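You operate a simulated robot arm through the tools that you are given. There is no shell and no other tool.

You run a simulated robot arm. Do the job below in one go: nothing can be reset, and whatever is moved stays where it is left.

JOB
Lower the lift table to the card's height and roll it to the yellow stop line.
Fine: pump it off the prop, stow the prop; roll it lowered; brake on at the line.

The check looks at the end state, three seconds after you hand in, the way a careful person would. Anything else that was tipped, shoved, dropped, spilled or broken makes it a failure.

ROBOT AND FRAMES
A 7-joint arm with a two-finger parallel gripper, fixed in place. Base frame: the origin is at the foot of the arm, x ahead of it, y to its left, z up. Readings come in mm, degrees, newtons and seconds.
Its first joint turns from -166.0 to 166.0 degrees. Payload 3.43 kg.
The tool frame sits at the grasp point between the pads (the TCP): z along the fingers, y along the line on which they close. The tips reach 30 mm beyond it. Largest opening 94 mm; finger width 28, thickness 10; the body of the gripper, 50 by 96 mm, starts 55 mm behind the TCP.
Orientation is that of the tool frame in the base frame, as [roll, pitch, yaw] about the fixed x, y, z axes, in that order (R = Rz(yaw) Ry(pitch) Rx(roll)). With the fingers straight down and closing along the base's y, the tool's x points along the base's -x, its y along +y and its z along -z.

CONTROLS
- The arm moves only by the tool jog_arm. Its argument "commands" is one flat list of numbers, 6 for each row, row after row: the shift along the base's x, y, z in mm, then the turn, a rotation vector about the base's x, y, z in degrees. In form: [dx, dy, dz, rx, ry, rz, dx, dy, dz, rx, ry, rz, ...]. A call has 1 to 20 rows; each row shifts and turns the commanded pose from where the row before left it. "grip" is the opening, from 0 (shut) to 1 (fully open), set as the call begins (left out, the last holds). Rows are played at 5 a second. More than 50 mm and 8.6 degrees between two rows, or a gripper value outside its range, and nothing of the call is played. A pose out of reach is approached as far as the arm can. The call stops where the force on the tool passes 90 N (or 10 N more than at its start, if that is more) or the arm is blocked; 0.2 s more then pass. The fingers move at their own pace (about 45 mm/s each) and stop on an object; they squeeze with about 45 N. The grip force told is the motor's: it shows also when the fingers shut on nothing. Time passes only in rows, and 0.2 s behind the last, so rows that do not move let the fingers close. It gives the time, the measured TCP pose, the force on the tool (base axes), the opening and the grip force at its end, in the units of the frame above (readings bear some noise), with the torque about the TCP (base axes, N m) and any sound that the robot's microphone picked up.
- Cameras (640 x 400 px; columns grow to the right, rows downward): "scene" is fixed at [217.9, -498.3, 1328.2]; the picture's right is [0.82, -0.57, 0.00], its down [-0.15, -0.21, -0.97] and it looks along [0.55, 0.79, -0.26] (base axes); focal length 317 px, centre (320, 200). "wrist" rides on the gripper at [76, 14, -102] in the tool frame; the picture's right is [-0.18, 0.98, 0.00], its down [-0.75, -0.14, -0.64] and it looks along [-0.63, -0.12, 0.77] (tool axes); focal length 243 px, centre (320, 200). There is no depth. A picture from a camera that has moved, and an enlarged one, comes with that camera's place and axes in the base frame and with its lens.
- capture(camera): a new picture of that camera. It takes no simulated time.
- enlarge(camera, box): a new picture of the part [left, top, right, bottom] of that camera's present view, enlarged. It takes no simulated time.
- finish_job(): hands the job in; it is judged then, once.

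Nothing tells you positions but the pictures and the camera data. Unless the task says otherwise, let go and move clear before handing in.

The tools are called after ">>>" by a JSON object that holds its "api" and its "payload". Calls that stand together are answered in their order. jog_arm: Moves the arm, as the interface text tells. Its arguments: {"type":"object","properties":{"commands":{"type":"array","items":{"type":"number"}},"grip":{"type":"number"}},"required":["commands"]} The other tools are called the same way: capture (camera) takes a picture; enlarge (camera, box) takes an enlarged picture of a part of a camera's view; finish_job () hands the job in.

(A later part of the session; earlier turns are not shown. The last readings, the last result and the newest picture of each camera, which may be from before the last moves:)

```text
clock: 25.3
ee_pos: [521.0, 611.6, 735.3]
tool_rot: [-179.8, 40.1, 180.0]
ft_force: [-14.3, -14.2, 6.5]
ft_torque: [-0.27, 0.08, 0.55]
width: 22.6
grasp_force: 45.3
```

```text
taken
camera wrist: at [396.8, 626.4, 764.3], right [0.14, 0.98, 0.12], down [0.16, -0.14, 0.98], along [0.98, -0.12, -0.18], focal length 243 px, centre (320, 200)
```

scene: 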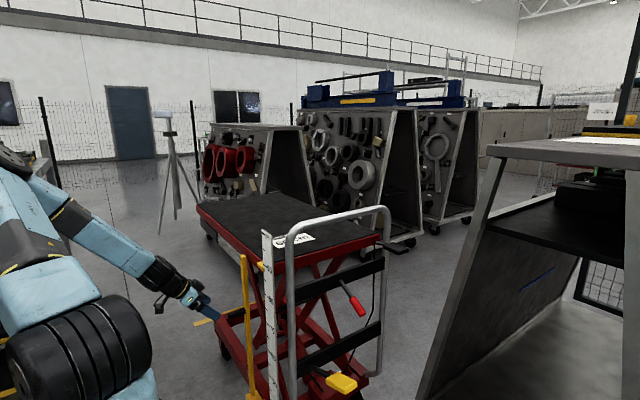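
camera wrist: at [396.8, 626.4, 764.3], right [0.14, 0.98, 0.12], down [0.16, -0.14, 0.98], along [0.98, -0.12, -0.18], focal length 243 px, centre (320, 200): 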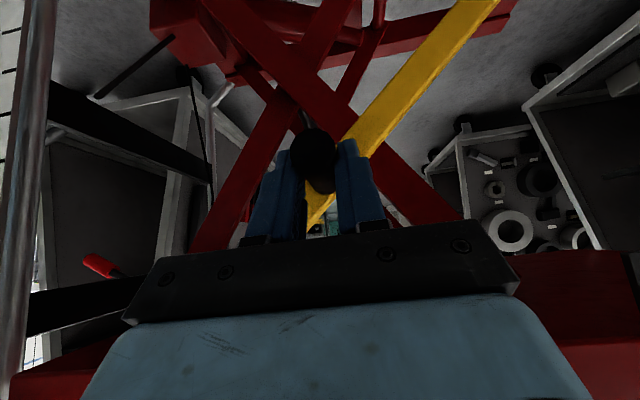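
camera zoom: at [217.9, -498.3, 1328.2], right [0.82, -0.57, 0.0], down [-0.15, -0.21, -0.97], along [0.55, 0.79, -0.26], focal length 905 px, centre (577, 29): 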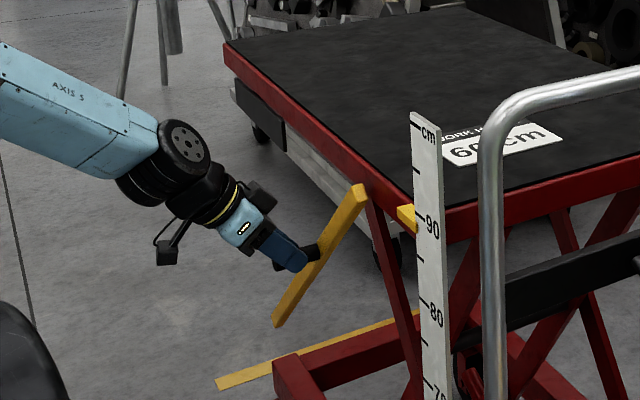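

The swing works, but the peg has slipped a little lower in the pads, so the true hinge is nearer z = 860. I'll continue on the corrected arc and roll the gripper with the prop so that one finger carries the peg from below.

>>> {"api": "jog_arm", "payload": {"commands": [-1, 12.7, 17.3, 8, 0, 0, -1, 11.5, 20.1, 8, 0, 0]}}

>>> {"api": "capture", "payload": {"camera": "wrist"}}

>>> {"api": "enlarge", "payload": {"camera": "scene", "box": [140, 190, 320, 330]}}

```text
clock: 25.9
ee_pos: [520.4, 635.0, 771.8]
tool_rot: [159.4, 38.2, 166.6]
ft_force: [15.2, -17.7, 5.6]
ft_torque: [-0.75, -0.22, 0.57]
width: 22.8
grasp_force: 45.1
```

```text
taken
camera wrist: at [396.8, 641.0, 804.9], right [0.15, 0.91, 0.39], down [0.16, -0.41, 0.9], along [0.98, -0.07, -0.21], focal length 243 px, centre (320, 200)
```

wrist: 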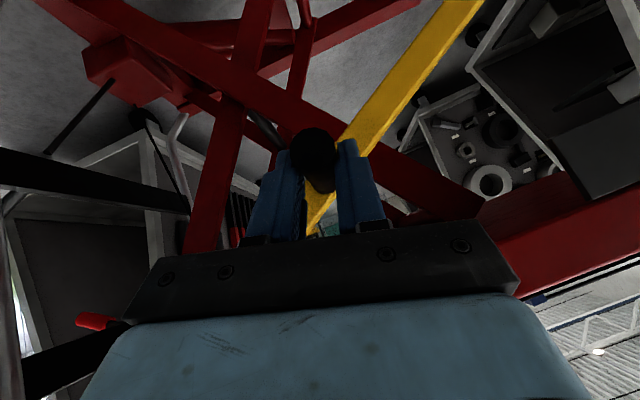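

```text
2.86 times, centred on (230, 260) of scene
camera zoom: at [217.9, -498.3, 1328.2], right [0.82, -0.57, 0.0], down [-0.15, -0.21, -0.97], along [0.55, 0.79, -0.26], focal length 905 px, centre (577, 29)
```

zoom: 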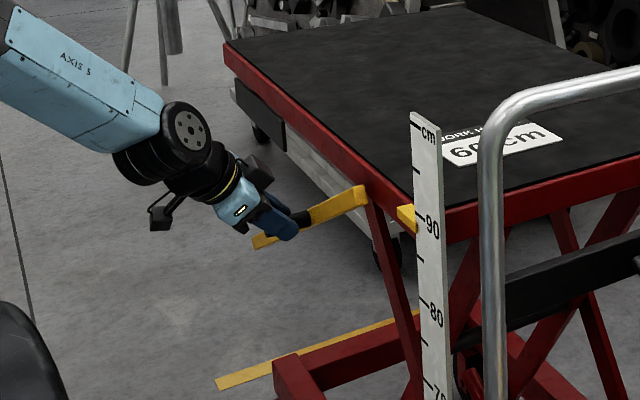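

The prop follows and the peg is stable in the grip. I'll continue the lift.

>>> {"api": "jog_arm", "payload": {"commands": [-1, 8.9, 21.3, 8, 0, 0, -1, 6.4, 22.2, 8, 0, 0]}}

>>> {"api": "capture", "payload": {"camera": "wrist"}}

>>> {"api": "enlarge", "payload": {"camera": "scene", "box": [160, 190, 280, 290]}}

```text
clock: 26.5
ee_pos: [520.3, 648.6, 816.1]
tool_rot: [140.7, 33.0, 155.5]
ft_force: [37.4, -23.4, -1.0]
ft_torque: [-0.56, -1.25, 0.13]
width: 22.9
grasp_force: 45.2
```

```text
taken
camera wrist: at [396.3, 646.4, 848.8], right [0.15, 0.77, 0.62], down [0.16, -0.64, 0.75], along [0.98, -0.01, -0.22], focal length 243 px, centre (320, 200)
```

wrist: 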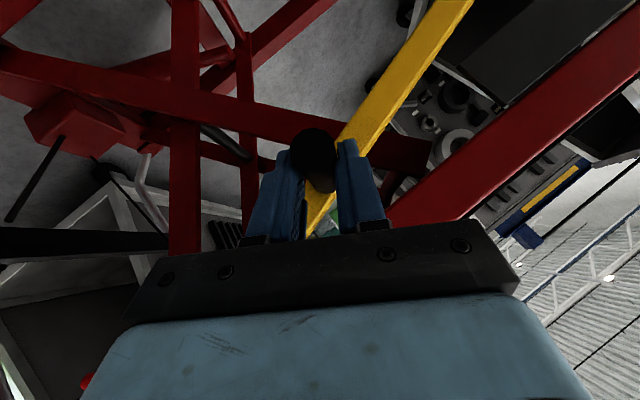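

```text
4.00 times, centred on (220, 240) of scene
camera zoom: at [217.9, -498.3, 1328.2], right [0.82, -0.57, 0.0], down [-0.15, -0.21, -0.97], along [0.55, 0.79, -0.26], focal length 1267 px, centre (720, 40)
```

zoom: 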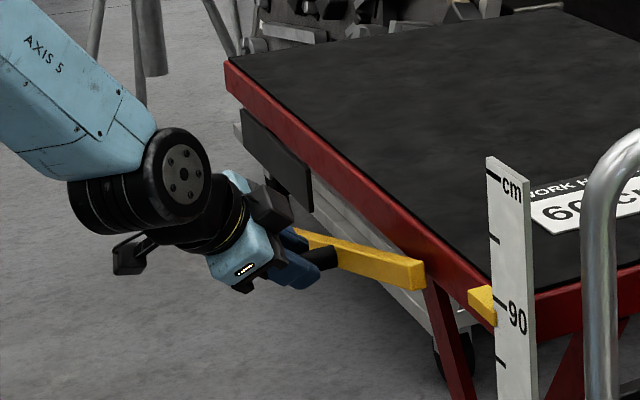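

The prop is at about 75°. Before going further I need to see how the stow bracket sits relative to the bar.

>>> {"api": "enlarge", "payload": {"camera": "wrist", "box": [400, 0, 640, 150]}}

>>> {"api": "enlarge", "payload": {"camera": "scene", "box": [195, 205, 255, 255]}}

```text
2.67 times, centred on (520, 75) of wrist
camera zoom: at [396.3, 646.4, 848.8], right [0.15, 0.77, 0.62], down [0.16, -0.64, 0.75], along [0.98, -0.01, -0.22], focal length 647 px, centre (-213, 533)
```

zoom: 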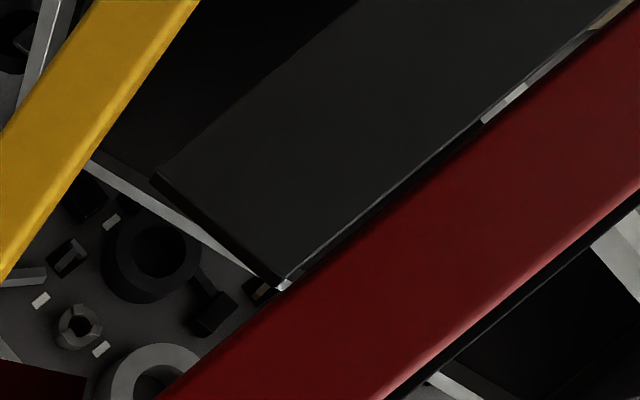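

```text
8.00 times, centred on (225, 230) of scene
camera zoom: at [217.9, -498.3, 1328.2], right [0.82, -0.57, 0.0], down [-0.15, -0.21, -0.97], along [0.55, 0.79, -0.26], focal length 2535 px, centre (1080, -40)
```

zoom: 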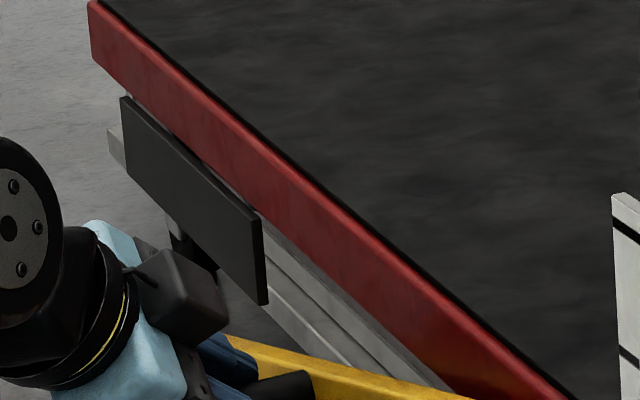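

The stow plate lies flush below the deck skirt at x ≈ 590, y 804–1090 and z 788–842. The bar passes just outside it and should line up with it at about 84–86°. I'll continue in small steps, relieving the side force.

>>> {"api": "jog_arm", "payload": {"commands": [3, -2, 8, 0, 0, 0, 0, 2, 9, 0, 0, 0]}}

>>> {"api": "enlarge", "payload": {"camera": "scene", "box": [170, 195, 270, 270]}}

>>> {"api": "capture", "payload": {"camera": "wrist"}}

```text
clock: 27.1
ee_pos: [519.6, 651.5, 831.5]
tool_rot: [140.9, 32.8, 155.9]
ft_force: [25.5, 5.3, -10.3]
ft_torque: [0.28, -0.38, -0.04]
width: 22.8
grasp_force: 44.9
```

```text
5.33 times, centred on (220, 232) of scene
camera zoom: at [217.9, -498.3, 1328.2], right [0.82, -0.57, 0.0], down [-0.15, -0.21, -0.97], along [0.55, 0.79, -0.26], focal length 1690 px, centre (853, 27)
```

zoom: 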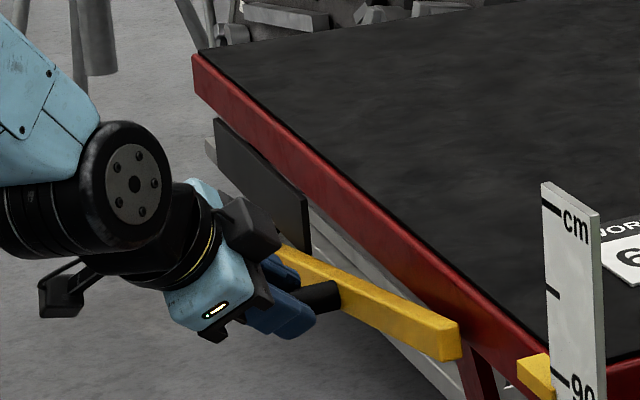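

```text
taken
camera wrist: at [395.3, 648.8, 864.1], right [0.14, 0.77, 0.62], down [0.17, -0.64, 0.75], along [0.98, 0.0, -0.22], focal length 243 px, centre (320, 200)
```

wrist: 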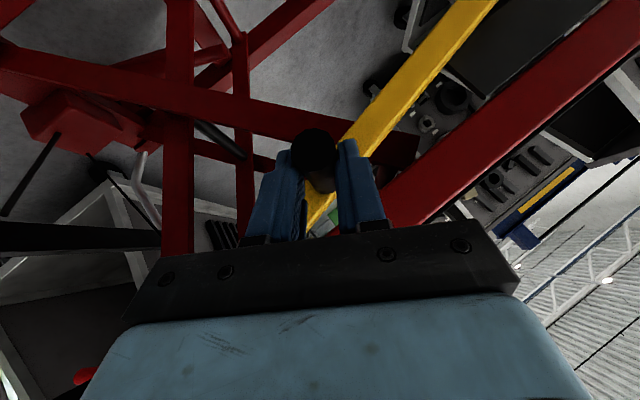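

The bar needs roughly 5–8° more, so I'll continue gently.

>>> {"api": "jog_arm", "payload": {"commands": [3, 1, 7, 0, 0, 0, 0, 1, 7, 0, 0, 0]}}

>>> {"api": "enlarge", "payload": {"camera": "scene", "box": [170, 195, 270, 270]}}

>>> {"api": "capture", "payload": {"camera": "wrist"}}

```text
clock: 27.7
ee_pos: [519.7, 653.7, 844.6]
tool_rot: [141.2, 32.9, 156.4]
ft_force: [-5.7, -2.5, -8.4]
ft_torque: [0.12, 0.81, 0.61]
width: 22.3
grasp_force: 44.9
```

```text
5.33 times, centred on (220, 232) of scene
camera zoom: at [217.9, -498.3, 1328.2], right [0.82, -0.57, 0.0], down [-0.15, -0.21, -0.97], along [0.55, 0.79, -0.26], focal length 1690 px, centre (853, 27)
```

zoom: 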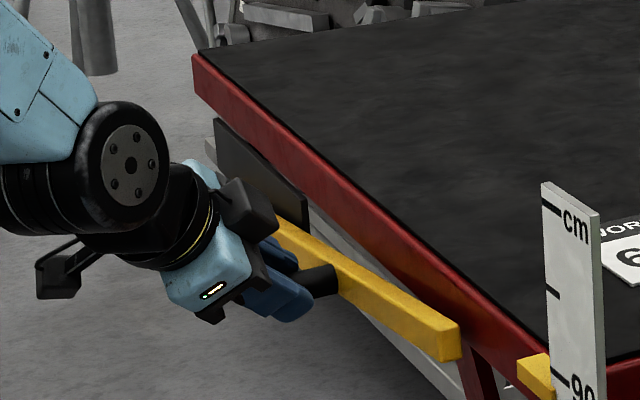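

```text
taken
camera wrist: at [395.4, 650.4, 877.0], right [0.14, 0.77, 0.62], down [0.17, -0.63, 0.76], along [0.98, 0.0, -0.22], focal length 243 px, centre (320, 200)
```

wrist: 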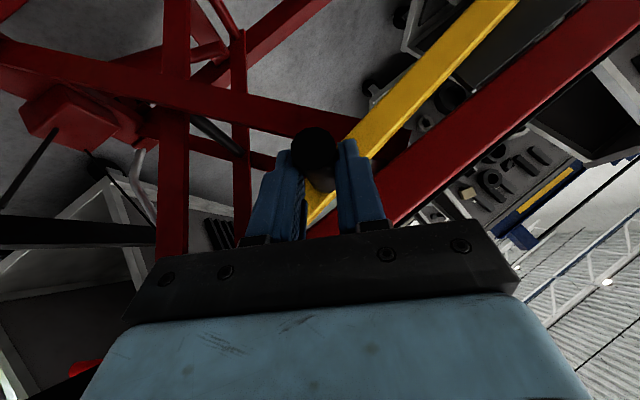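

>>> {"api": "jog_arm", "payload": {"commands": [0, 0.5, 6, 0, 0, 0, 0, 0.5, 6, 0, 0, 0]}}

>>> {"api": "enlarge", "payload": {"camera": "wrist", "box": [320, 0, 640, 200]}}

>>> {"api": "enlarge", "payload": {"camera": "scene", "box": [170, 195, 270, 270]}}

```text
clock: 28.3
ee_pos: [519.8, 654.5, 856.9]
tool_rot: [141.1, 32.9, 156.1]
ft_force: [-23.4, -9.8, -2.7]
ft_torque: [0.06, 0.65, 0.29]
width: 22.7
grasp_force: 44.7
```

```text
2.00 times, centred on (480, 100) of wrist
camera zoom: at [395.4, 651.7, 890.7], right [0.14, 0.77, 0.62], down [0.17, -0.64, 0.75], along [0.98, 0.0, -0.22], focal length 485 px, centre (0, 400)
```

zoom: 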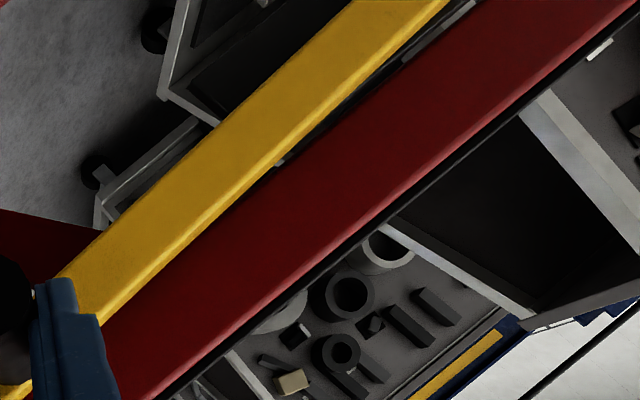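

```text
5.33 times, centred on (220, 232) of scene
camera zoom: at [217.9, -498.3, 1328.2], right [0.82, -0.57, 0.0], down [-0.15, -0.21, -0.97], along [0.55, 0.79, -0.26], focal length 1690 px, centre (853, 27)
```

zoom: 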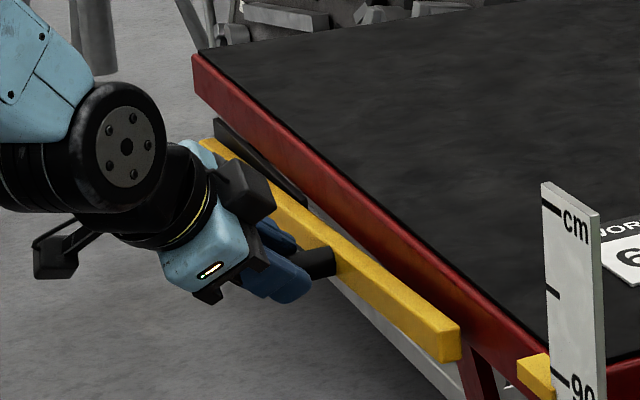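

The bar now overlaps the plate and the carried weight has dropped. I'll ease the grip slightly, keeping a finger beneath, to see whether the prop holds.

>>> {"api": "jog_arm", "payload": {"commands": [-2, 0, 0, 0, 0, 0, 0, 0, 0, 0, 0, 0, 0, 0, 0, 0, 0, 0], "grip": 0.36}}

>>> {"api": "capture", "payload": {"camera": "wrist"}}

>>> {"api": "enlarge", "payload": {"camera": "scene", "box": [170, 195, 270, 270]}}

```text
clock: 29.1
ee_pos: [519.5, 655.6, 858.6]
tool_rot: [141.0, 33.0, 156.0]
ft_force: [0.5, 0.3, -0.1]
ft_torque: [-0.03, 0.03, -0.01]
width: 33.9
grasp_force: 0.0
```

```text
taken
camera wrist: at [395.4, 651.9, 890.5], right [0.14, 0.77, 0.62], down [0.16, -0.64, 0.75], along [0.98, -0.01, -0.22], focal length 243 px, centre (320, 200)
```

wrist: 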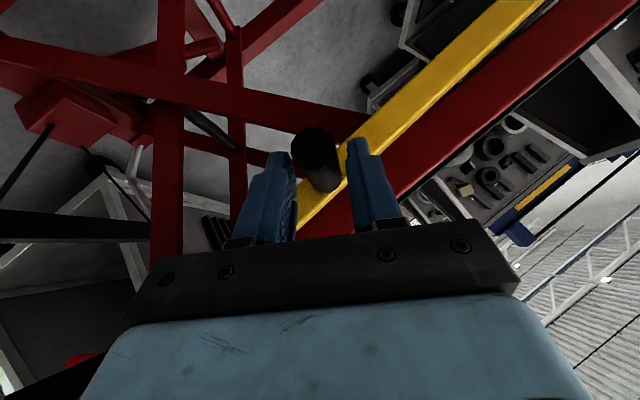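

```text
5.33 times, centred on (220, 232) of scene
camera zoom: at [217.9, -498.3, 1328.2], right [0.82, -0.57, 0.0], down [-0.15, -0.21, -0.97], along [0.55, 0.79, -0.26], focal length 1690 px, centre (853, 27)
```

zoom: 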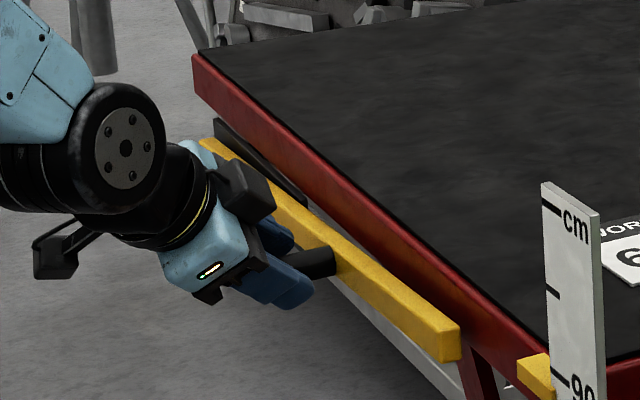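

The prop holds by itself with no contact force. I'll regrip and nudge it a little further up to confirm it is against its stop.

>>> {"api": "jog_arm", "payload": {"commands": [0, 0, 0, 0, 0, 0, 0, 0, 0, 0, 0, 0, 0, 0, 4, 0, 0, 0, 0, 0, 4, 0, 0, 0], "grip": 0}}

>>> {"api": "enlarge", "payload": {"camera": "scene", "box": [170, 195, 270, 270]}}

```text
clock: 30.1
ee_pos: [519.4, 654.8, 865.3]
tool_rot: [141.0, 33.1, 156.1]
ft_force: [-1.4, 2.5, -2.1]
ft_torque: [0.25, 0.12, 0.16]
width: 22.8
grasp_force: 45.0
```

```text
5.33 times, centred on (220, 232) of scene
camera zoom: at [217.9, -498.3, 1328.2], right [0.82, -0.57, 0.0], down [-0.15, -0.21, -0.97], along [0.55, 0.79, -0.26], focal length 1690 px, centre (853, 27)
```

zoom: 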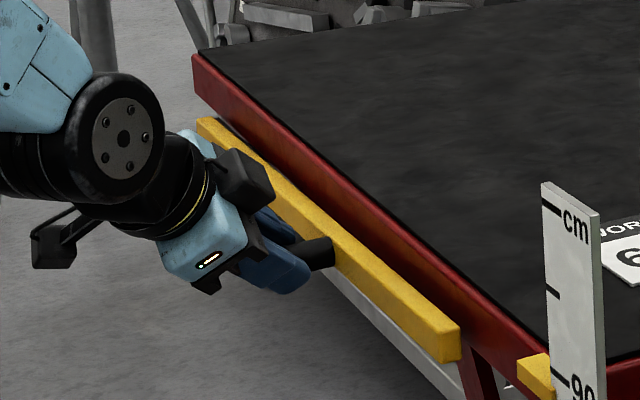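

>>> {"api": "jog_arm", "payload": {"commands": [0, 0, 3, 0, 0, 0, 0, 0, 3, 0, 0, 0]}}

>>> {"api": "enlarge", "payload": {"camera": "scene", "box": [170, 195, 270, 270]}}

>>> {"api": "enlarge", "payload": {"camera": "wrist", "box": [320, 0, 640, 200]}}

```text
clock: 30.7
ee_pos: [518.9, 655.1, 870.6]
tool_rot: [141.0, 33.0, 156.0]
ft_force: [-0.5, 6.2, -8.6]
ft_torque: [0.11, -0.75, -0.12]
width: 22.9
grasp_force: 45.4
```

```text
5.33 times, centred on (220, 232) of scene
camera zoom: at [217.9, -498.3, 1328.2], right [0.82, -0.57, 0.0], down [-0.15, -0.21, -0.97], along [0.55, 0.79, -0.26], focal length 1690 px, centre (853, 27)
```

zoom: 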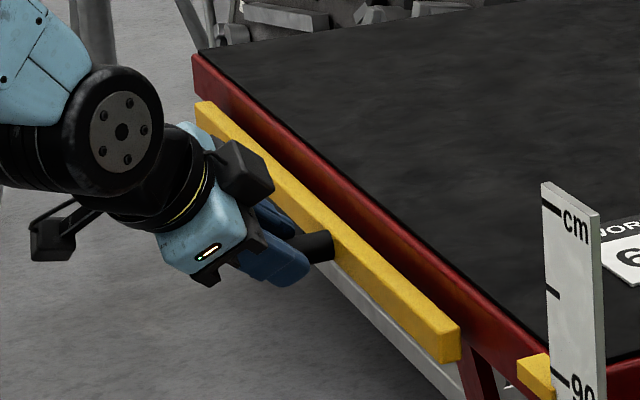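

```text
2.00 times, centred on (480, 100) of wrist
camera zoom: at [395.3, 652.0, 903.4], right [0.14, 0.77, 0.62], down [0.17, -0.64, 0.75], along [0.98, -0.01, -0.22], focal length 485 px, centre (0, 400)
```

zoom: 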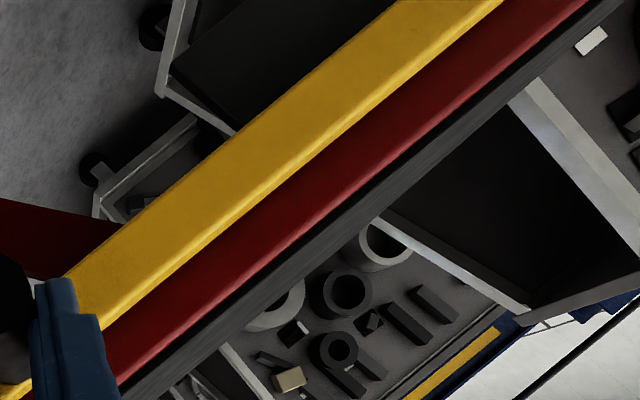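

There's no hard stop here, and the force is lowest around TCP z ≈ 860–865, where the bar lies on the plate. I'll go back to there, open, and check whether it settles.

>>> {"api": "jog_arm", "payload": {"commands": [0, 0, -4, 0, 0, 0, 0, 0, -4, 0, 0, 0, 0, 0, 0, 0, 0, 0]}}

>>> {"api": "jog_arm", "payload": {"commands": [0, 0, 0, 0, 0, 0, 0, 0, 0, 0, 0, 0, 0, 0, 0, 0, 0, 0], "grip": 0.38}}

>>> {"api": "enlarge", "payload": {"camera": "scene", "box": [170, 195, 270, 270]}}

>>> {"api": "capture", "payload": {"camera": "wrist"}}

```text
clock: 31.5
ee_pos: [518.5, 655.5, 862.8]
tool_rot: [140.9, 32.9, 156.0]
ft_force: [-3.4, 6.0, 4.3]
ft_torque: [-0.09, -0.48, 0.21]
width: 22.6
grasp_force: 44.8
```

```text
clock: 32.3
ee_pos: [519.2, 655.2, 861.8]
tool_rot: [141.0, 33.0, 156.0]
ft_force: [-0.8, 0.3, -0.9]
ft_torque: [0.01, 0.01, 0.01]
width: 35.5
grasp_force: 0.1
```

```text
5.33 times, centred on (220, 232) of scene
camera zoom: at [217.9, -498.3, 1328.2], right [0.82, -0.57, 0.0], down [-0.15, -0.21, -0.97], along [0.55, 0.79, -0.26], focal length 1690 px, centre (853, 27)
```

zoom: 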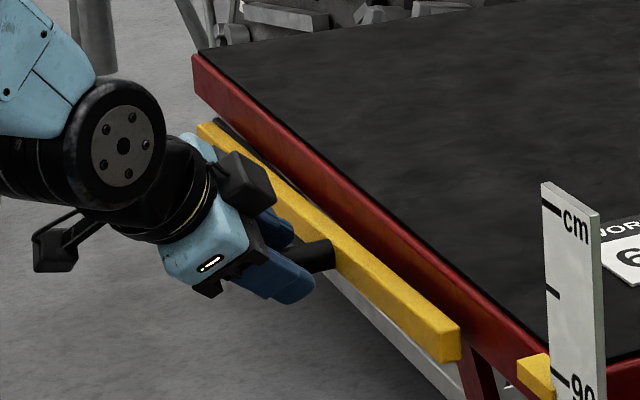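

```text
taken
camera wrist: at [395.8, 651.5, 895.6], right [0.14, 0.77, 0.62], down [0.16, -0.64, 0.75], along [0.98, -0.01, -0.22], focal length 243 px, centre (320, 200)
```

wrist: 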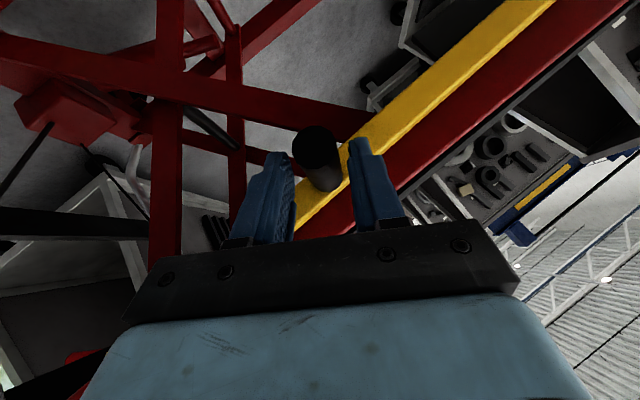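

The prop stays put with no contact. I'll open fully, withdraw along the tool axis and check that it stays up.

>>> {"api": "jog_arm", "payload": {"commands": [0, 0, 0, 0, 0, 0, 0, 0, 0, 0, 0, 0, -20, -12, 19, 0, 0, 0, -28, -18, 28, 0, 0, 0, -28, -18, 28, 0, 0, 0, -28, -18, 28, 0, 0, 0], "grip": 0.8}}

>>> {"api": "enlarge", "payload": {"camera": "scene", "box": [170, 195, 270, 270]}}

>>> {"api": "capture", "payload": {"camera": "wrist"}}

```text
clock: 33.8
ee_pos: [522.1, 530.6, 960.9]
tool_rot: [141.5, 33.6, 145.5]
ft_force: [0.4, -0.4, 0.4]
ft_torque: [-0.02, -0.03, -0.02]
width: 75.3
grasp_force: 0.1
stopped in row 6: the arm was blocked; the commanded pose is now the measured one
```

```text
5.33 times, centred on (220, 232) of scene
camera zoom: at [217.9, -498.3, 1328.2], right [0.82, -0.57, 0.0], down [-0.15, -0.21, -0.97], along [0.55, 0.79, -0.26], focal length 1690 px, centre (853, 27)
```

zoom: 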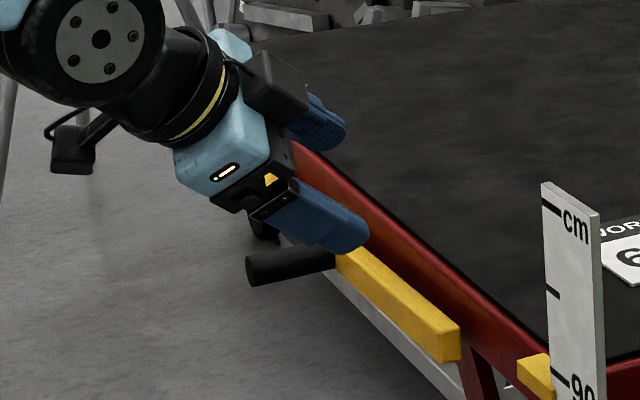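

```text
taken
camera wrist: at [398.7, 550.5, 992.8], right [0.28, 0.74, 0.61], down [0.04, -0.65, 0.76], along [0.96, -0.19, -0.21], focal length 243 px, centre (320, 200)
```

wrist: 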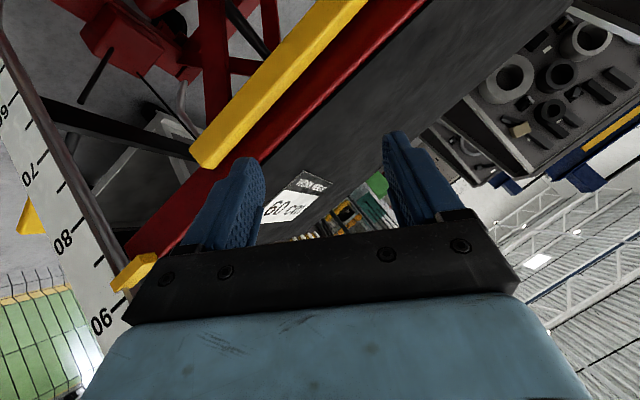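

The prop stays up on its plate. The arm hit a wrist joint limit while withdrawing, but nothing touched. I'll level the tool while rising.

>>> {"api": "jog_arm", "payload": {"commands": [0, 0, 20, -2.5, 6.6, 0, 0, 0, 20, -2.5, 6.6, 0, 0, 0, 20, -2.5, 6.6, 0, 0, 0, 20, -2.5, 6.6, 0, 0, 0, 20, -2.5, 6.6, 0, 0, 0, 20, -2.5, 6.6, 0, 0, 0, 20, -2.4, 6.5, 0], "grip": 0}}

>>> {"api": "capture", "payload": {"camera": "wrist"}}

>>> {"api": "capture", "payload": {"camera": "scene"}}

```text
clock: 35.4
ee_pos: [517.2, 532.9, 1101.5]
tool_rot: [179.8, -0.2, 157.8]
ft_force: [-0.7, -0.6, 0.1]
ft_torque: [0.0, -0.05, 0.04]
width: 0.0
grasp_force: 33.4
```

```text
taken
camera wrist: at [452.9, 573.6, 1203.6], right [0.54, 0.84, 0.0], down [0.65, -0.42, 0.64], along [0.54, -0.34, -0.77], focal length 243 px, centre (320, 200)
```

wrist: 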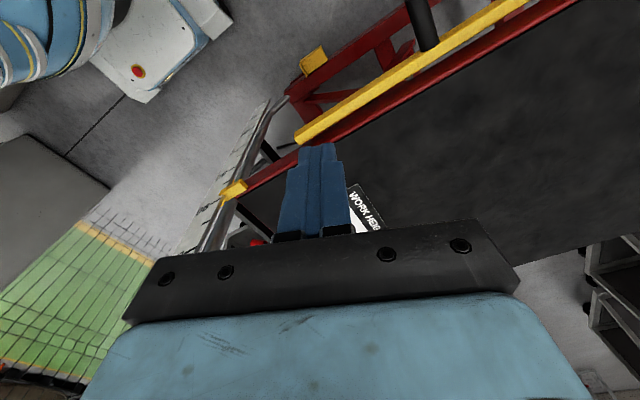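

```text
taken
```

scene: 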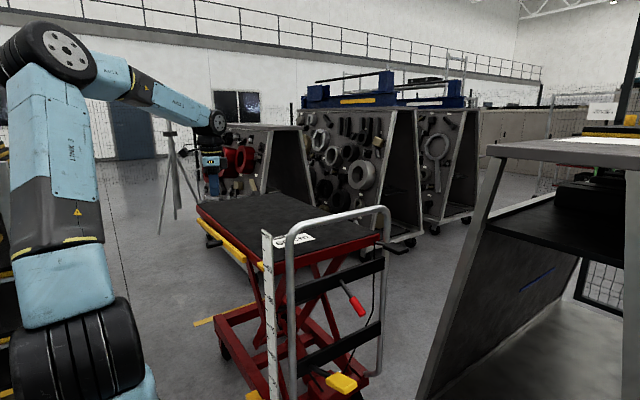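

>>> {"api": "enlarge", "payload": {"camera": "scene", "box": [185, 195, 285, 270]}}

```text
5.33 times, centred on (235, 232) of scene
camera zoom: at [217.9, -498.3, 1328.2], right [0.82, -0.57, 0.0], down [-0.15, -0.21, -0.97], along [0.55, 0.79, -0.26], focal length 1690 px, centre (773, 27)
```

zoom: 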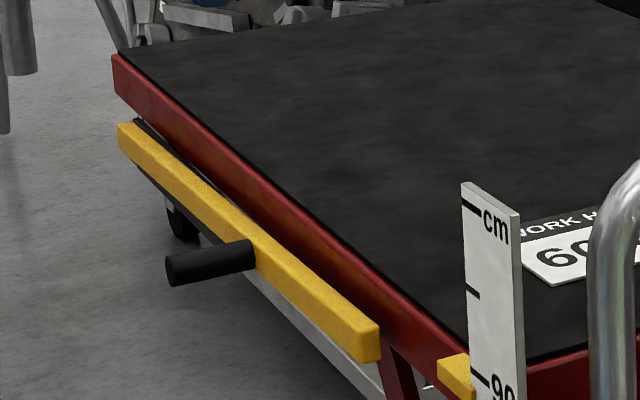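

The prop now sits held on its plate. Next I go back around to the handle side for the release paddle.

>>> {"api": "jog_arm", "payload": {"commands": [-4, -47, 0, 0, 0, 8.2, -4, -47, 0, 0, 0, 8.2, -4, -47, 0, 0, 0, 8.2, -4, -47, 0, 0, 0, 8.2, -4, -47, 0, 0, 0, 8.2, -4, -47, 0, 0, 0, 8.2, -4, -47, 0, 0, 0, 8.2, -4, -47, 0, 0, 0, 8.2, -4, -47, 0, 0, 0, 8.2, -4, -47, 0, 0, 0, 8.2, -4, -47, 0, 0, 0, 8.2, -4, -47, 0, 0, 0, 8.2, 20, -40, 0, 0, 0, 7, 30, -35, 0, 0, 0, 7]}}

>>> {"api": "jog_arm", "payload": {"commands": [48, 8, 0, 0, 0, 0, 48, 8, 0, 0, 0, 0, 48, 8, 0, 0, 0, 0, 48, 8, 0, 0, 0, 0, 48, 8, 0, 0, 0, 0, 48, 8, 0, 0, 0, 0, 45, 10, 0, 0, 0, 0, 30, 10, 0, 0, 0, 0]}}

>>> {"api": "capture", "payload": {"camera": "wrist"}}

>>> {"api": "capture", "payload": {"camera": "scene"}}

```text
clock: 38.4
ee_pos: [520.0, -106.9, 1101.7]
tool_rot: [179.7, -0.1, -89.7]
ft_force: [-1.1, -0.4, 0.3]
ft_torque: [-0.02, -0.04, -0.02]
width: 0.0
grasp_force: 33.4
```

```text
clock: 40.2
ee_pos: [882.1, -38.8, 1100.7]
tool_rot: [179.7, -0.1, -89.9]
ft_force: [-0.3, 0.6, 1.5]
ft_torque: [0.0, 0.0, -0.02]
width: 0.0
grasp_force: 33.9
```

```text
taken
camera wrist: at [868.9, -115.3, 1203.0], right [-0.98, 0.18, 0.0], down [0.14, 0.76, 0.64], along [0.11, 0.63, -0.77], focal length 243 px, centre (320, 200)
```

wrist: 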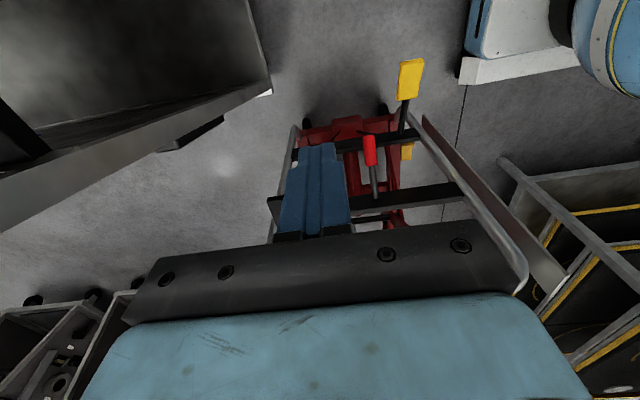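

```text
taken
```

scene: 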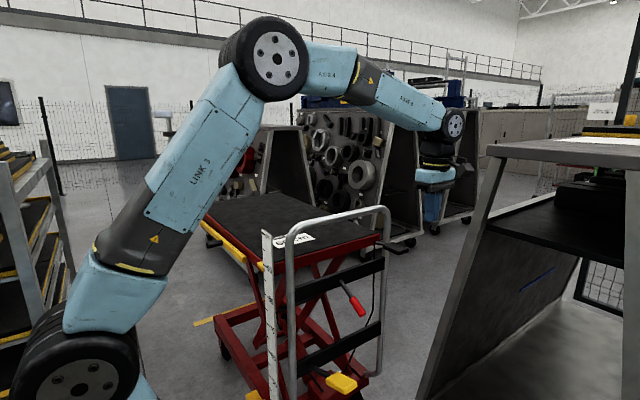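

>>> {"api": "jog_arm", "payload": {"commands": [20, 10, -35, 0, 0, 0, 20, 10, -35, 0, 0, 0, 10, 10, -20, 0, 0, 0]}}

>>> {"api": "capture", "payload": {"camera": "wrist"}}

>>> {"api": "enlarge", "payload": {"camera": "scene", "box": [350, 190, 450, 290]}}

```text
clock: 41.0
ee_pos: [932.5, -8.3, 1008.9]
tool_rot: [179.8, -0.1, -89.8]
ft_force: [0.7, 0.7, 0.3]
ft_torque: [-0.01, -0.03, -0.03]
width: 0.3
grasp_force: 32.9
```

```text
taken
camera wrist: at [919.0, -84.5, 1111.7], right [-0.98, 0.18, 0.0], down [0.14, 0.76, 0.64], along [0.11, 0.63, -0.77], focal length 243 px, centre (320, 200)
```

wrist: 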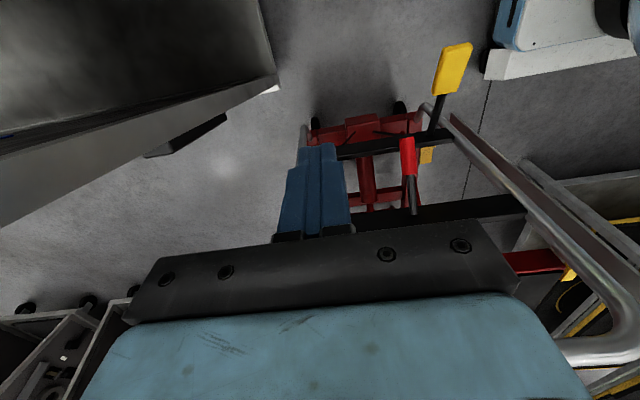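

```text
4.00 times, centred on (400, 240) of scene
camera zoom: at [217.9, -498.3, 1328.2], right [0.82, -0.57, 0.0], down [-0.15, -0.21, -0.97], along [0.55, 0.79, -0.26], focal length 1267 px, centre (0, 40)
```

zoom: 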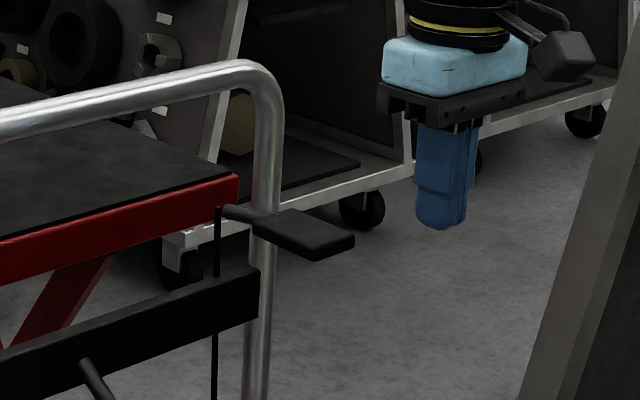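

Paddle top is at about (974, 140, 902), 70 × 38 mm. I'll tilt the tool slightly outward for reach and move above it.

>>> {"api": "jog_arm", "payload": {"commands": [4, 20, -5, 0, -7, 0, 4, 20, -5, 0, -7, 0, 4, 20, -5, 0, -6, 0, 5, 30, -10, 0, 0, 0, 5, 30, -10, 0, 0, 0, 8, 28, -10, 0, 0, 0]}}

>>> {"api": "capture", "payload": {"camera": "wrist"}}

>>> {"api": "enlarge", "payload": {"camera": "scene", "box": [350, 190, 450, 290]}}

```text
clock: 42.4
ee_pos: [962.1, 139.4, 967.4]
tool_rot: [-160.3, -0.2, -90.0]
ft_force: [-0.4, 0.0, 0.1]
ft_torque: [0.04, 0.03, -0.02]
width: 0.2
grasp_force: 32.6
```

```text
taken
camera wrist: at [914.4, 63.0, 1059.7], right [-0.93, 0.18, -0.33], down [-0.08, 0.76, 0.65], along [0.37, 0.63, -0.68], focal length 243 px, centre (320, 200)
```

wrist: 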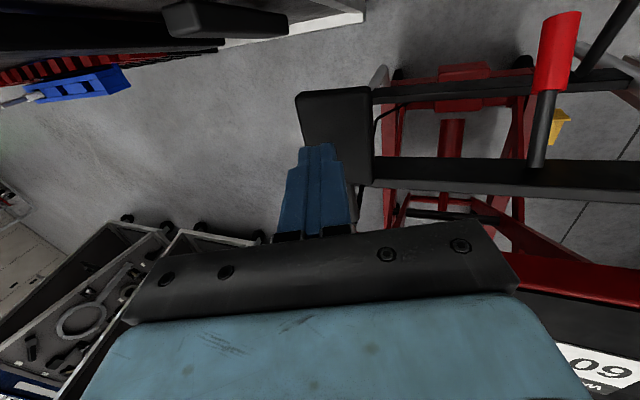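

```text
4.00 times, centred on (400, 240) of scene
camera zoom: at [217.9, -498.3, 1328.2], right [0.82, -0.57, 0.0], down [-0.15, -0.21, -0.97], along [0.55, 0.79, -0.26], focal length 1267 px, centre (0, 40)
```

zoom: 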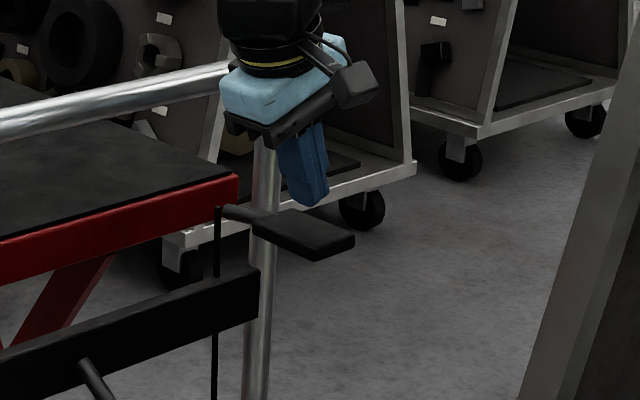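

The fingertips are right above the paddle. I'll descend to contact in small steps.

>>> {"api": "jog_arm", "payload": {"commands": [0, -5, -15, 0, 0, 0, 0, 0, -10, 0, 0, 0, 0, 0, -6, 0, 0, 0, 0, 0, -5, 0, 0, 0]}}

>>> {"api": "enlarge", "payload": {"camera": "scene", "box": [240, 190, 440, 315]}}

```text
clock: 43.4
ee_pos: [963.7, 134.0, 931.4]
tool_rot: [-160.3, -0.2, -89.9]
ft_force: [-1.7, -5.4, 4.1]
ft_torque: [-0.13, 0.07, 0.02]
width: 0.0
grasp_force: 33.3
```

```text
3.20 times, centred on (340, 252) of scene
camera zoom: at [217.9, -498.3, 1328.2], right [0.82, -0.57, 0.0], down [-0.15, -0.21, -0.97], along [0.55, 0.79, -0.26], focal length 1014 px, centre (256, 32)
```

zoom: 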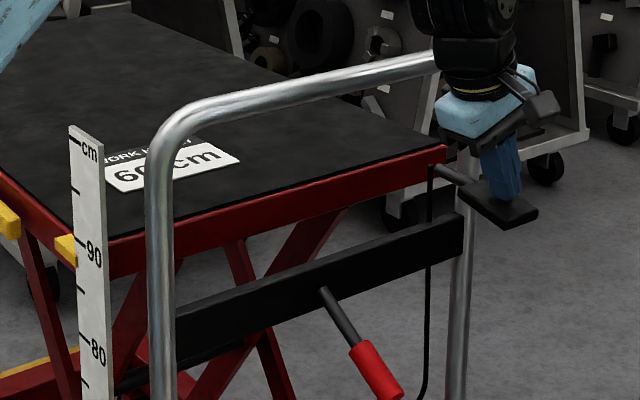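

The tips are in contact with a light force. I'll press a bit further and see whether the deck lowers.

>>> {"api": "jog_arm", "payload": {"commands": [0, 0, -5, 0, 0, 0, 0, 0, -5, 0, 0, 0]}}

>>> {"api": "enlarge", "payload": {"camera": "scene", "box": [240, 190, 440, 315]}}

```text
clock: 44.0
ee_pos: [964.0, 133.9, 920.2]
tool_rot: [-160.4, -0.2, -89.8]
ft_force: [-4.2, -4.6, 5.3]
ft_torque: [-0.13, 0.14, 0.03]
width: 0.0
grasp_force: 32.7
```

```text
3.20 times, centred on (340, 252) of scene
camera zoom: at [217.9, -498.3, 1328.2], right [0.82, -0.57, 0.0], down [-0.15, -0.21, -0.97], along [0.55, 0.79, -0.26], focal length 1014 px, centre (256, 32)
```

zoom: 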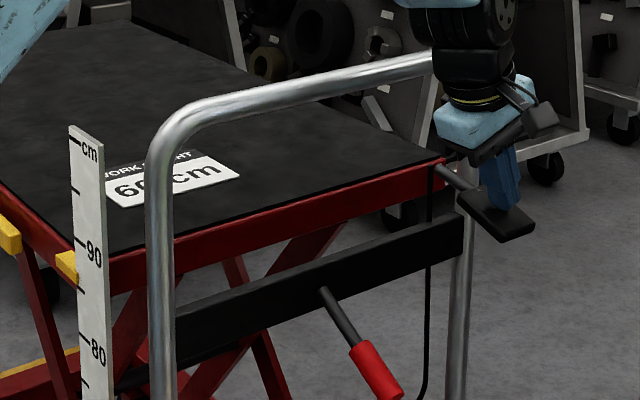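

The deck is lowering. I'll hold the paddle and measure the rate.

>>> {"api": "jog_arm", "payload": {"commands": [0, 0, 0, 0, 0, 0, 0, 0, 0, 0, 0, 0, 0, 0, 0, 0, 0, 0]}}

>>> {"api": "enlarge", "payload": {"camera": "scene", "box": [240, 190, 440, 315]}}

```text
clock: 44.8
ee_pos: [964.4, 134.5, 920.6]
tool_rot: [-160.3, -0.2, -89.9]
ft_force: [0.1, -1.9, 4.8]
ft_torque: [0.03, 0.02, -0.03]
width: 0.0
grasp_force: 32.5
```

```text
3.20 times, centred on (340, 252) of scene
camera zoom: at [217.9, -498.3, 1328.2], right [0.82, -0.57, 0.0], down [-0.15, -0.21, -0.97], along [0.55, 0.79, -0.26], focal length 1014 px, centre (256, 32)
```

zoom: 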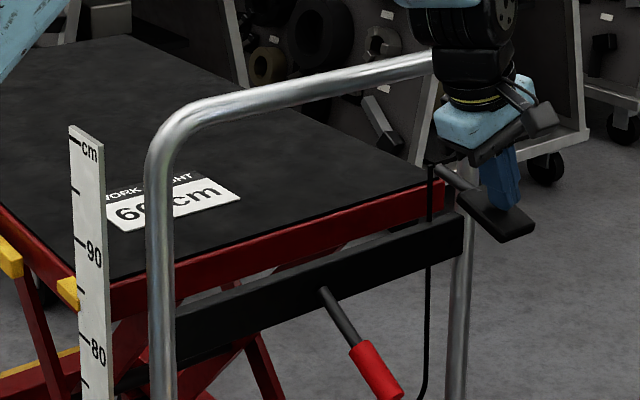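

Rate is about 3.3 cm/s and the pointer is now near 85. I'll hold for about 4 s more.

>>> {"api": "jog_arm", "payload": {"commands": [0, 0, 0, 0, 0, 0, 0, 0, 0, 0, 0, 0, 0, 0, 0, 0, 0, 0, 0, 0, 0, 0, 0, 0, 0, 0, 0, 0, 0, 0, 0, 0, 0, 0, 0, 0, 0, 0, 0, 0, 0, 0, 0, 0, 0, 0, 0, 0, 0, 0, 0, 0, 0, 0, 0, 0, 0, 0, 0, 0, 0, 0, 0, 0, 0, 0, 0, 0, 0, 0, 0, 0, 0, 0, 0, 0, 0, 0, 0, 0, 0, 0, 0, 0, 0, 0, 0, 0, 0, 0, 0, 0, 0, 0, 0, 0, 0, 0, 0, 0, 0, 0]}}

>>> {"api": "enlarge", "payload": {"camera": "scene", "box": [220, 260, 380, 360]}}

```text
clock: 48.4
ee_pos: [963.2, 134.1, 920.7]
tool_rot: [-160.3, -0.2, -89.8]
ft_force: [-0.5, -1.3, 5.8]
ft_torque: [0.02, 0.0, 0.0]
width: 0.2
grasp_force: 32.8
```

```text
4.00 times, centred on (300, 310) of scene
camera zoom: at [217.9, -498.3, 1328.2], right [0.82, -0.57, 0.0], down [-0.15, -0.21, -0.97], along [0.55, 0.79, -0.26], focal length 1267 px, centre (400, -240)
```

zoom: 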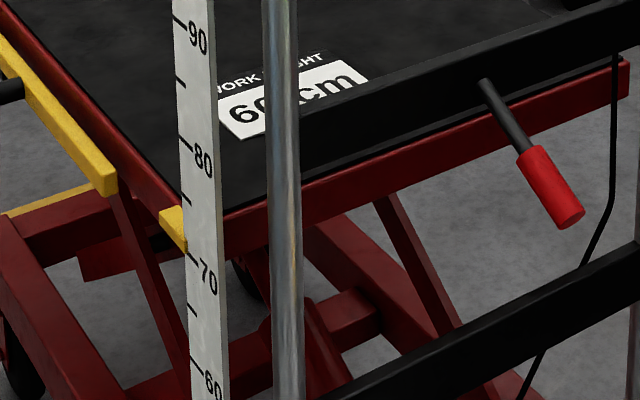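

The pointer is near 72. I'll hold about 2.2 s more.

>>> {"api": "jog_arm", "payload": {"commands": [0, 0, 0, 0, 0, 0, 0, 0, 0, 0, 0, 0, 0, 0, 0, 0, 0, 0, 0, 0, 0, 0, 0, 0, 0, 0, 0, 0, 0, 0, 0, 0, 0, 0, 0, 0, 0, 0, 0, 0, 0, 0, 0, 0, 0, 0, 0, 0, 0, 0, 0, 0, 0, 0, 0, 0, 0, 0, 0, 0]}}

>>> {"api": "enlarge", "payload": {"camera": "scene", "box": [220, 300, 300, 380]}}

```text
clock: 50.6
ee_pos: [964.4, 134.0, 920.9]
tool_rot: [-160.4, -0.2, -89.9]
ft_force: [0.0, -3.1, 5.8]
ft_torque: [-0.02, 0.0, -0.01]
width: 0.0
grasp_force: 33.3
```

```text
5.00 times, centred on (260, 340) of scene
camera zoom: at [217.9, -498.3, 1328.2], right [0.82, -0.57, 0.0], down [-0.15, -0.21, -0.97], along [0.55, 0.79, -0.26], focal length 1584 px, centre (620, -500)
```

zoom: 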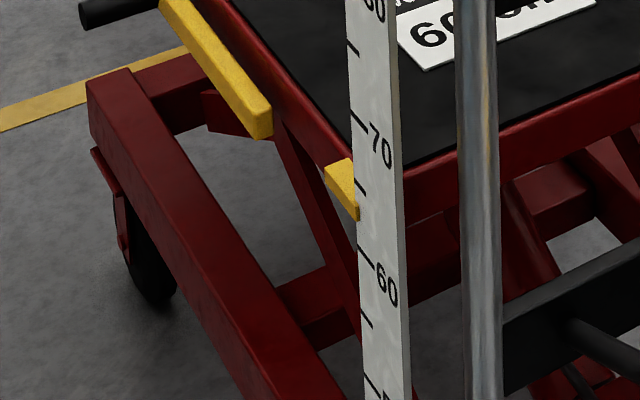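

The pointer reads about 63 from here, allowing for parallax. I'll hold about 0.4 s more and then let the paddle up.

>>> {"api": "jog_arm", "payload": {"commands": [0, 0, 0, 0, 0, 0, 0, 0, 0, 0, 0, 0, 0, 0, 25, 0, 0, 0, 0, 0, 25, 0, 0, 0]}}

>>> {"api": "enlarge", "payload": {"camera": "scene", "box": [220, 300, 300, 380]}}

>>> {"api": "enlarge", "payload": {"camera": "scene", "box": [350, 190, 450, 290]}}

```text
clock: 51.6
ee_pos: [962.2, 133.9, 968.9]
tool_rot: [-160.3, -0.2, -90.0]
ft_force: [0.2, -0.4, 0.4]
ft_torque: [0.01, 0.0, -0.01]
width: 0.0
grasp_force: 32.4
```

```text
5.00 times, centred on (260, 340) of scene
camera zoom: at [217.9, -498.3, 1328.2], right [0.82, -0.57, 0.0], down [-0.15, -0.21, -0.97], along [0.55, 0.79, -0.26], focal length 1584 px, centre (620, -500)
```

zoom: 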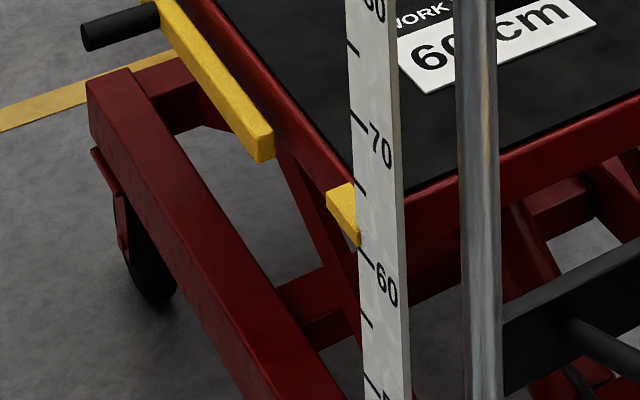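

```text
4.00 times, centred on (400, 240) of scene
camera zoom: at [217.9, -498.3, 1328.2], right [0.82, -0.57, 0.0], down [-0.15, -0.21, -0.97], along [0.55, 0.79, -0.26], focal length 1267 px, centre (0, 40)
```

zoom: 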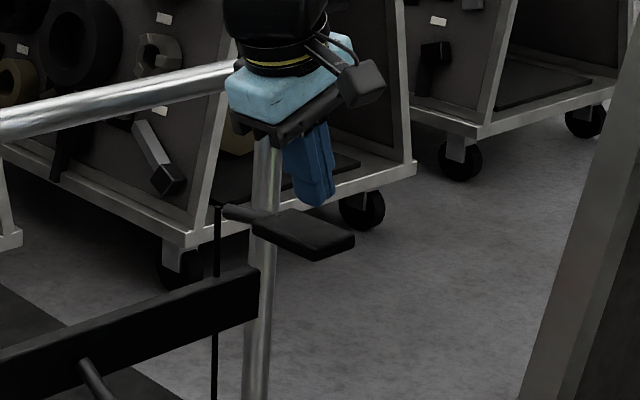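

The pointer now reads about 61 from the scene camera. I'll check it square-on with the wrist camera from the robot side, where the scale's face points.

>>> {"api": "jog_arm", "payload": {"commands": [-6, -20, 15, 0, 7, 0, -6, -20, 15, 0, 7, 0, -6, -20, 15, 0, 6, 0, -40, -25, 0, 0, 0, 0, -40, -25, 0, 0, 0, 0, -40, -25, 0, 0, 0, 0, -40, -25, 0, 0, 0, 0, -40, -25, 0, 0, 0, 0, -45, 0, -15, 0, 0, 0, -45, 0, -15, 0, 0, 0, -45, 0, -15, 0, 0, 0, -45, 0, -15, 0, 0, 0, -45, 0, -15, 0, 0, 0]}}

>>> {"api": "jog_arm", "payload": {"commands": [-2, 30, -10, 0, 0, -8.2, -2, 30, -10, 0, 0, -8.2, -2, 30, -10, 0, 0, -8.2, -2, 30, -10, 0, 0, -8.2, -2, 30, -10, 0, 0, -8.2, -12, 30, -20, 0, 0, -8.2, -12, 30, -20, 0, 0, -8.2, -12, 30, -20, 0, 0, -8.2, -12, 30, -20, 0, 0, -8.2, -12, 30, -20, 0, 0, -8.2, -12, 30, -20, 0, 0, -8]}}

>>> {"api": "jog_arm", "payload": {"commands": [0, 5, -20, 0, -8, 0, 0, 5, -20, 0, -8, 0, 0, 5, -20, 0, -8, 0, 0, 5, -20, 0, -8, 0, 0, 5, -20, 0, -8, 0], "grip": 1}}

>>> {"api": "capture", "payload": {"camera": "wrist"}}

```text
clock: 54.4
ee_pos: [520.7, -50.5, 938.3]
tool_rot: [179.7, -0.1, -89.9]
ft_force: [0.1, -0.6, -0.7]
ft_torque: [0.01, 0.03, 0.0]
width: 0.2
grasp_force: 33.4
```

```text
clock: 56.8
ee_pos: [437.4, 279.0, 768.7]
tool_rot: [179.8, -0.2, -180.0]
ft_force: [-0.1, -0.2, 0.6]
ft_torque: [0.0, -0.01, 0.0]
width: 0.2
grasp_force: 32.3
```

```text
clock: 58.0
ee_pos: [437.0, 305.1, 671.4]
tool_rot: [179.9, 40.1, -179.9]
ft_force: [0.1, 0.0, 0.4]
ft_torque: [0.01, -0.03, 0.04]
width: 94.2
grasp_force: 0.1
```

```text
taken
camera wrist: at [313.7, 318.4, 701.3], right [0.14, 0.98, 0.12], down [0.17, -0.14, 0.98], along [0.98, -0.11, -0.18], focal length 243 px, centre (320, 200)
```

wrist: 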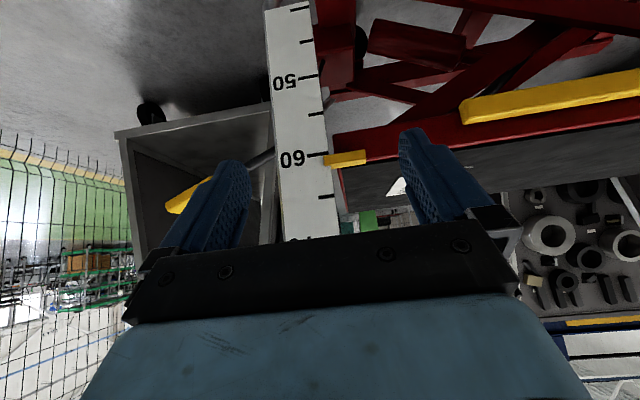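

>>> {"api": "enlarge", "payload": {"camera": "wrist", "box": [260, 110, 400, 200]}}

```text
4.44 times, centred on (330, 155) of wrist
camera zoom: at [313.7, 318.4, 701.3], right [0.14, 0.98, 0.12], down [0.17, -0.14, 0.98], along [0.98, -0.11, -0.18], focal length 1078 px, centre (276, 400)
```

zoom: 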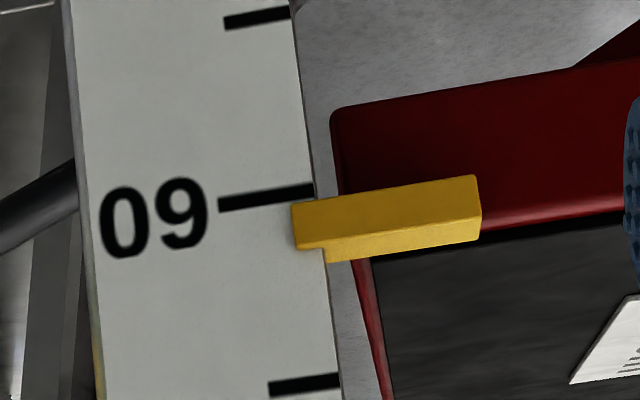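

Square-on, the pointer reads about 61, so it needs a small tap more, roughly 1 cm. I'll go back to the paddle along the same path.

>>> {"api": "jog_arm", "payload": {"commands": [0, -5, 20, 0, 8, 0, 0, -5, 20, 0, 8, 0, 0, -5, 20, 0, 8, 0, 0, -5, 20, 0, 8, 0, 0, -5, 20, 0, 8, 0], "grip": 0}}

>>> {"api": "jog_arm", "payload": {"commands": [12, -30, 20, 0, 0, 8.2, 12, -30, 20, 0, 0, 8.2, 12, -30, 20, 0, 0, 8.2, 12, -30, 20, 0, 0, 8.2, 12, -30, 20, 0, 0, 8.2, 12, -30, 20, 0, 0, 8.2, 2, -30, 10, 0, 0, 8.2, 2, -30, 10, 0, 0, 8.2, 2, -30, 10, 0, 0, 8.2, 2, -30, 10, 0, 0, 8.2, 2, -30, 10, 0, 0, 8]}}

>>> {"api": "jog_arm", "payload": {"commands": [45, 0, 15, 0, 0, 0, 45, 0, 15, 0, 0, 0, 45, 0, 15, 0, 0, 0, 45, 0, 15, 0, 0, 0, 45, 0, 15, 0, 0, 0, 40, 25, 0, 0, 0, 0, 40, 25, 0, 0, 0, 0, 40, 25, 0, 0, 0, 0, 40, 25, 0, 0, 0, 0, 40, 25, 0, 0, 0, 0, 6, 20, -15, 0, -6, 0, 6, 20, -15, 0, -7, 0, 6, 20, -15, 0, -7, 0]}}

>>> {"api": "enlarge", "payload": {"camera": "scene", "box": [350, 190, 450, 290]}}

>>> {"api": "enlarge", "payload": {"camera": "scene", "box": [220, 300, 300, 380]}}

```text
clock: 59.2
ee_pos: [437.4, 280.1, 771.0]
tool_rot: [179.8, -0.2, -179.8]
ft_force: [-0.4, 0.5, -0.6]
ft_torque: [-0.03, -0.02, -0.01]
width: 0.0
grasp_force: 10.3
```

```text
clock: 61.6
ee_pos: [522.0, -52.5, 939.6]
tool_rot: [179.7, -0.2, -89.8]
ft_force: [-0.2, -0.3, 0.0]
ft_torque: [-0.03, 0.02, 0.01]
width: 0.0
grasp_force: 32.9
```

```text
clock: 64.4
ee_pos: [964.6, 132.7, 969.4]
tool_rot: [-160.3, -0.1, -89.9]
ft_force: [1.1, -0.1, 0.4]
ft_torque: [0.05, -0.03, 0.04]
width: 0.3
grasp_force: 33.6
```

```text
4.00 times, centred on (400, 240) of scene
camera zoom: at [217.9, -498.3, 1328.2], right [0.82, -0.57, 0.0], down [-0.15, -0.21, -0.97], along [0.55, 0.79, -0.26], focal length 1267 px, centre (0, 40)
```

zoom: 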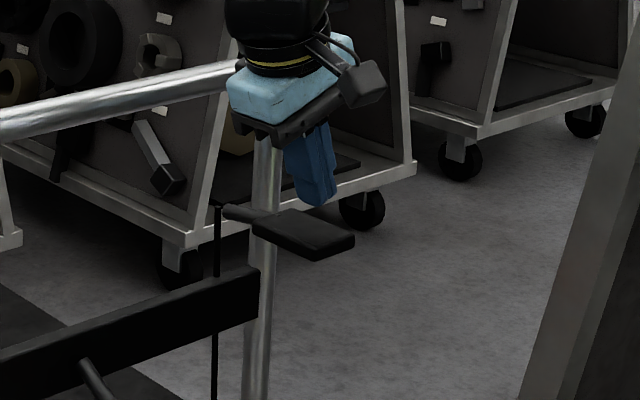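

```text
5.00 times, centred on (260, 340) of scene
camera zoom: at [217.9, -498.3, 1328.2], right [0.82, -0.57, 0.0], down [-0.15, -0.21, -0.97], along [0.55, 0.79, -0.26], focal length 1584 px, centre (620, -500)
```

zoom: 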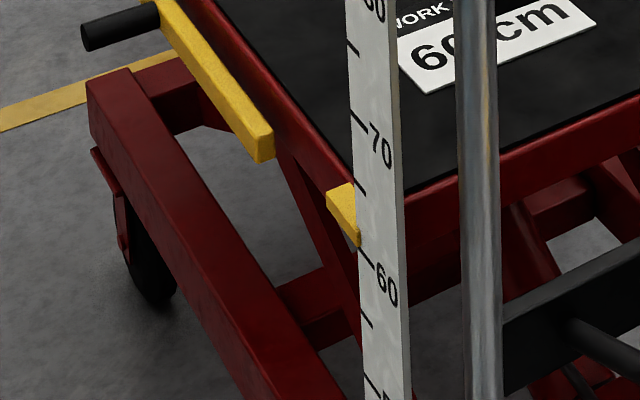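

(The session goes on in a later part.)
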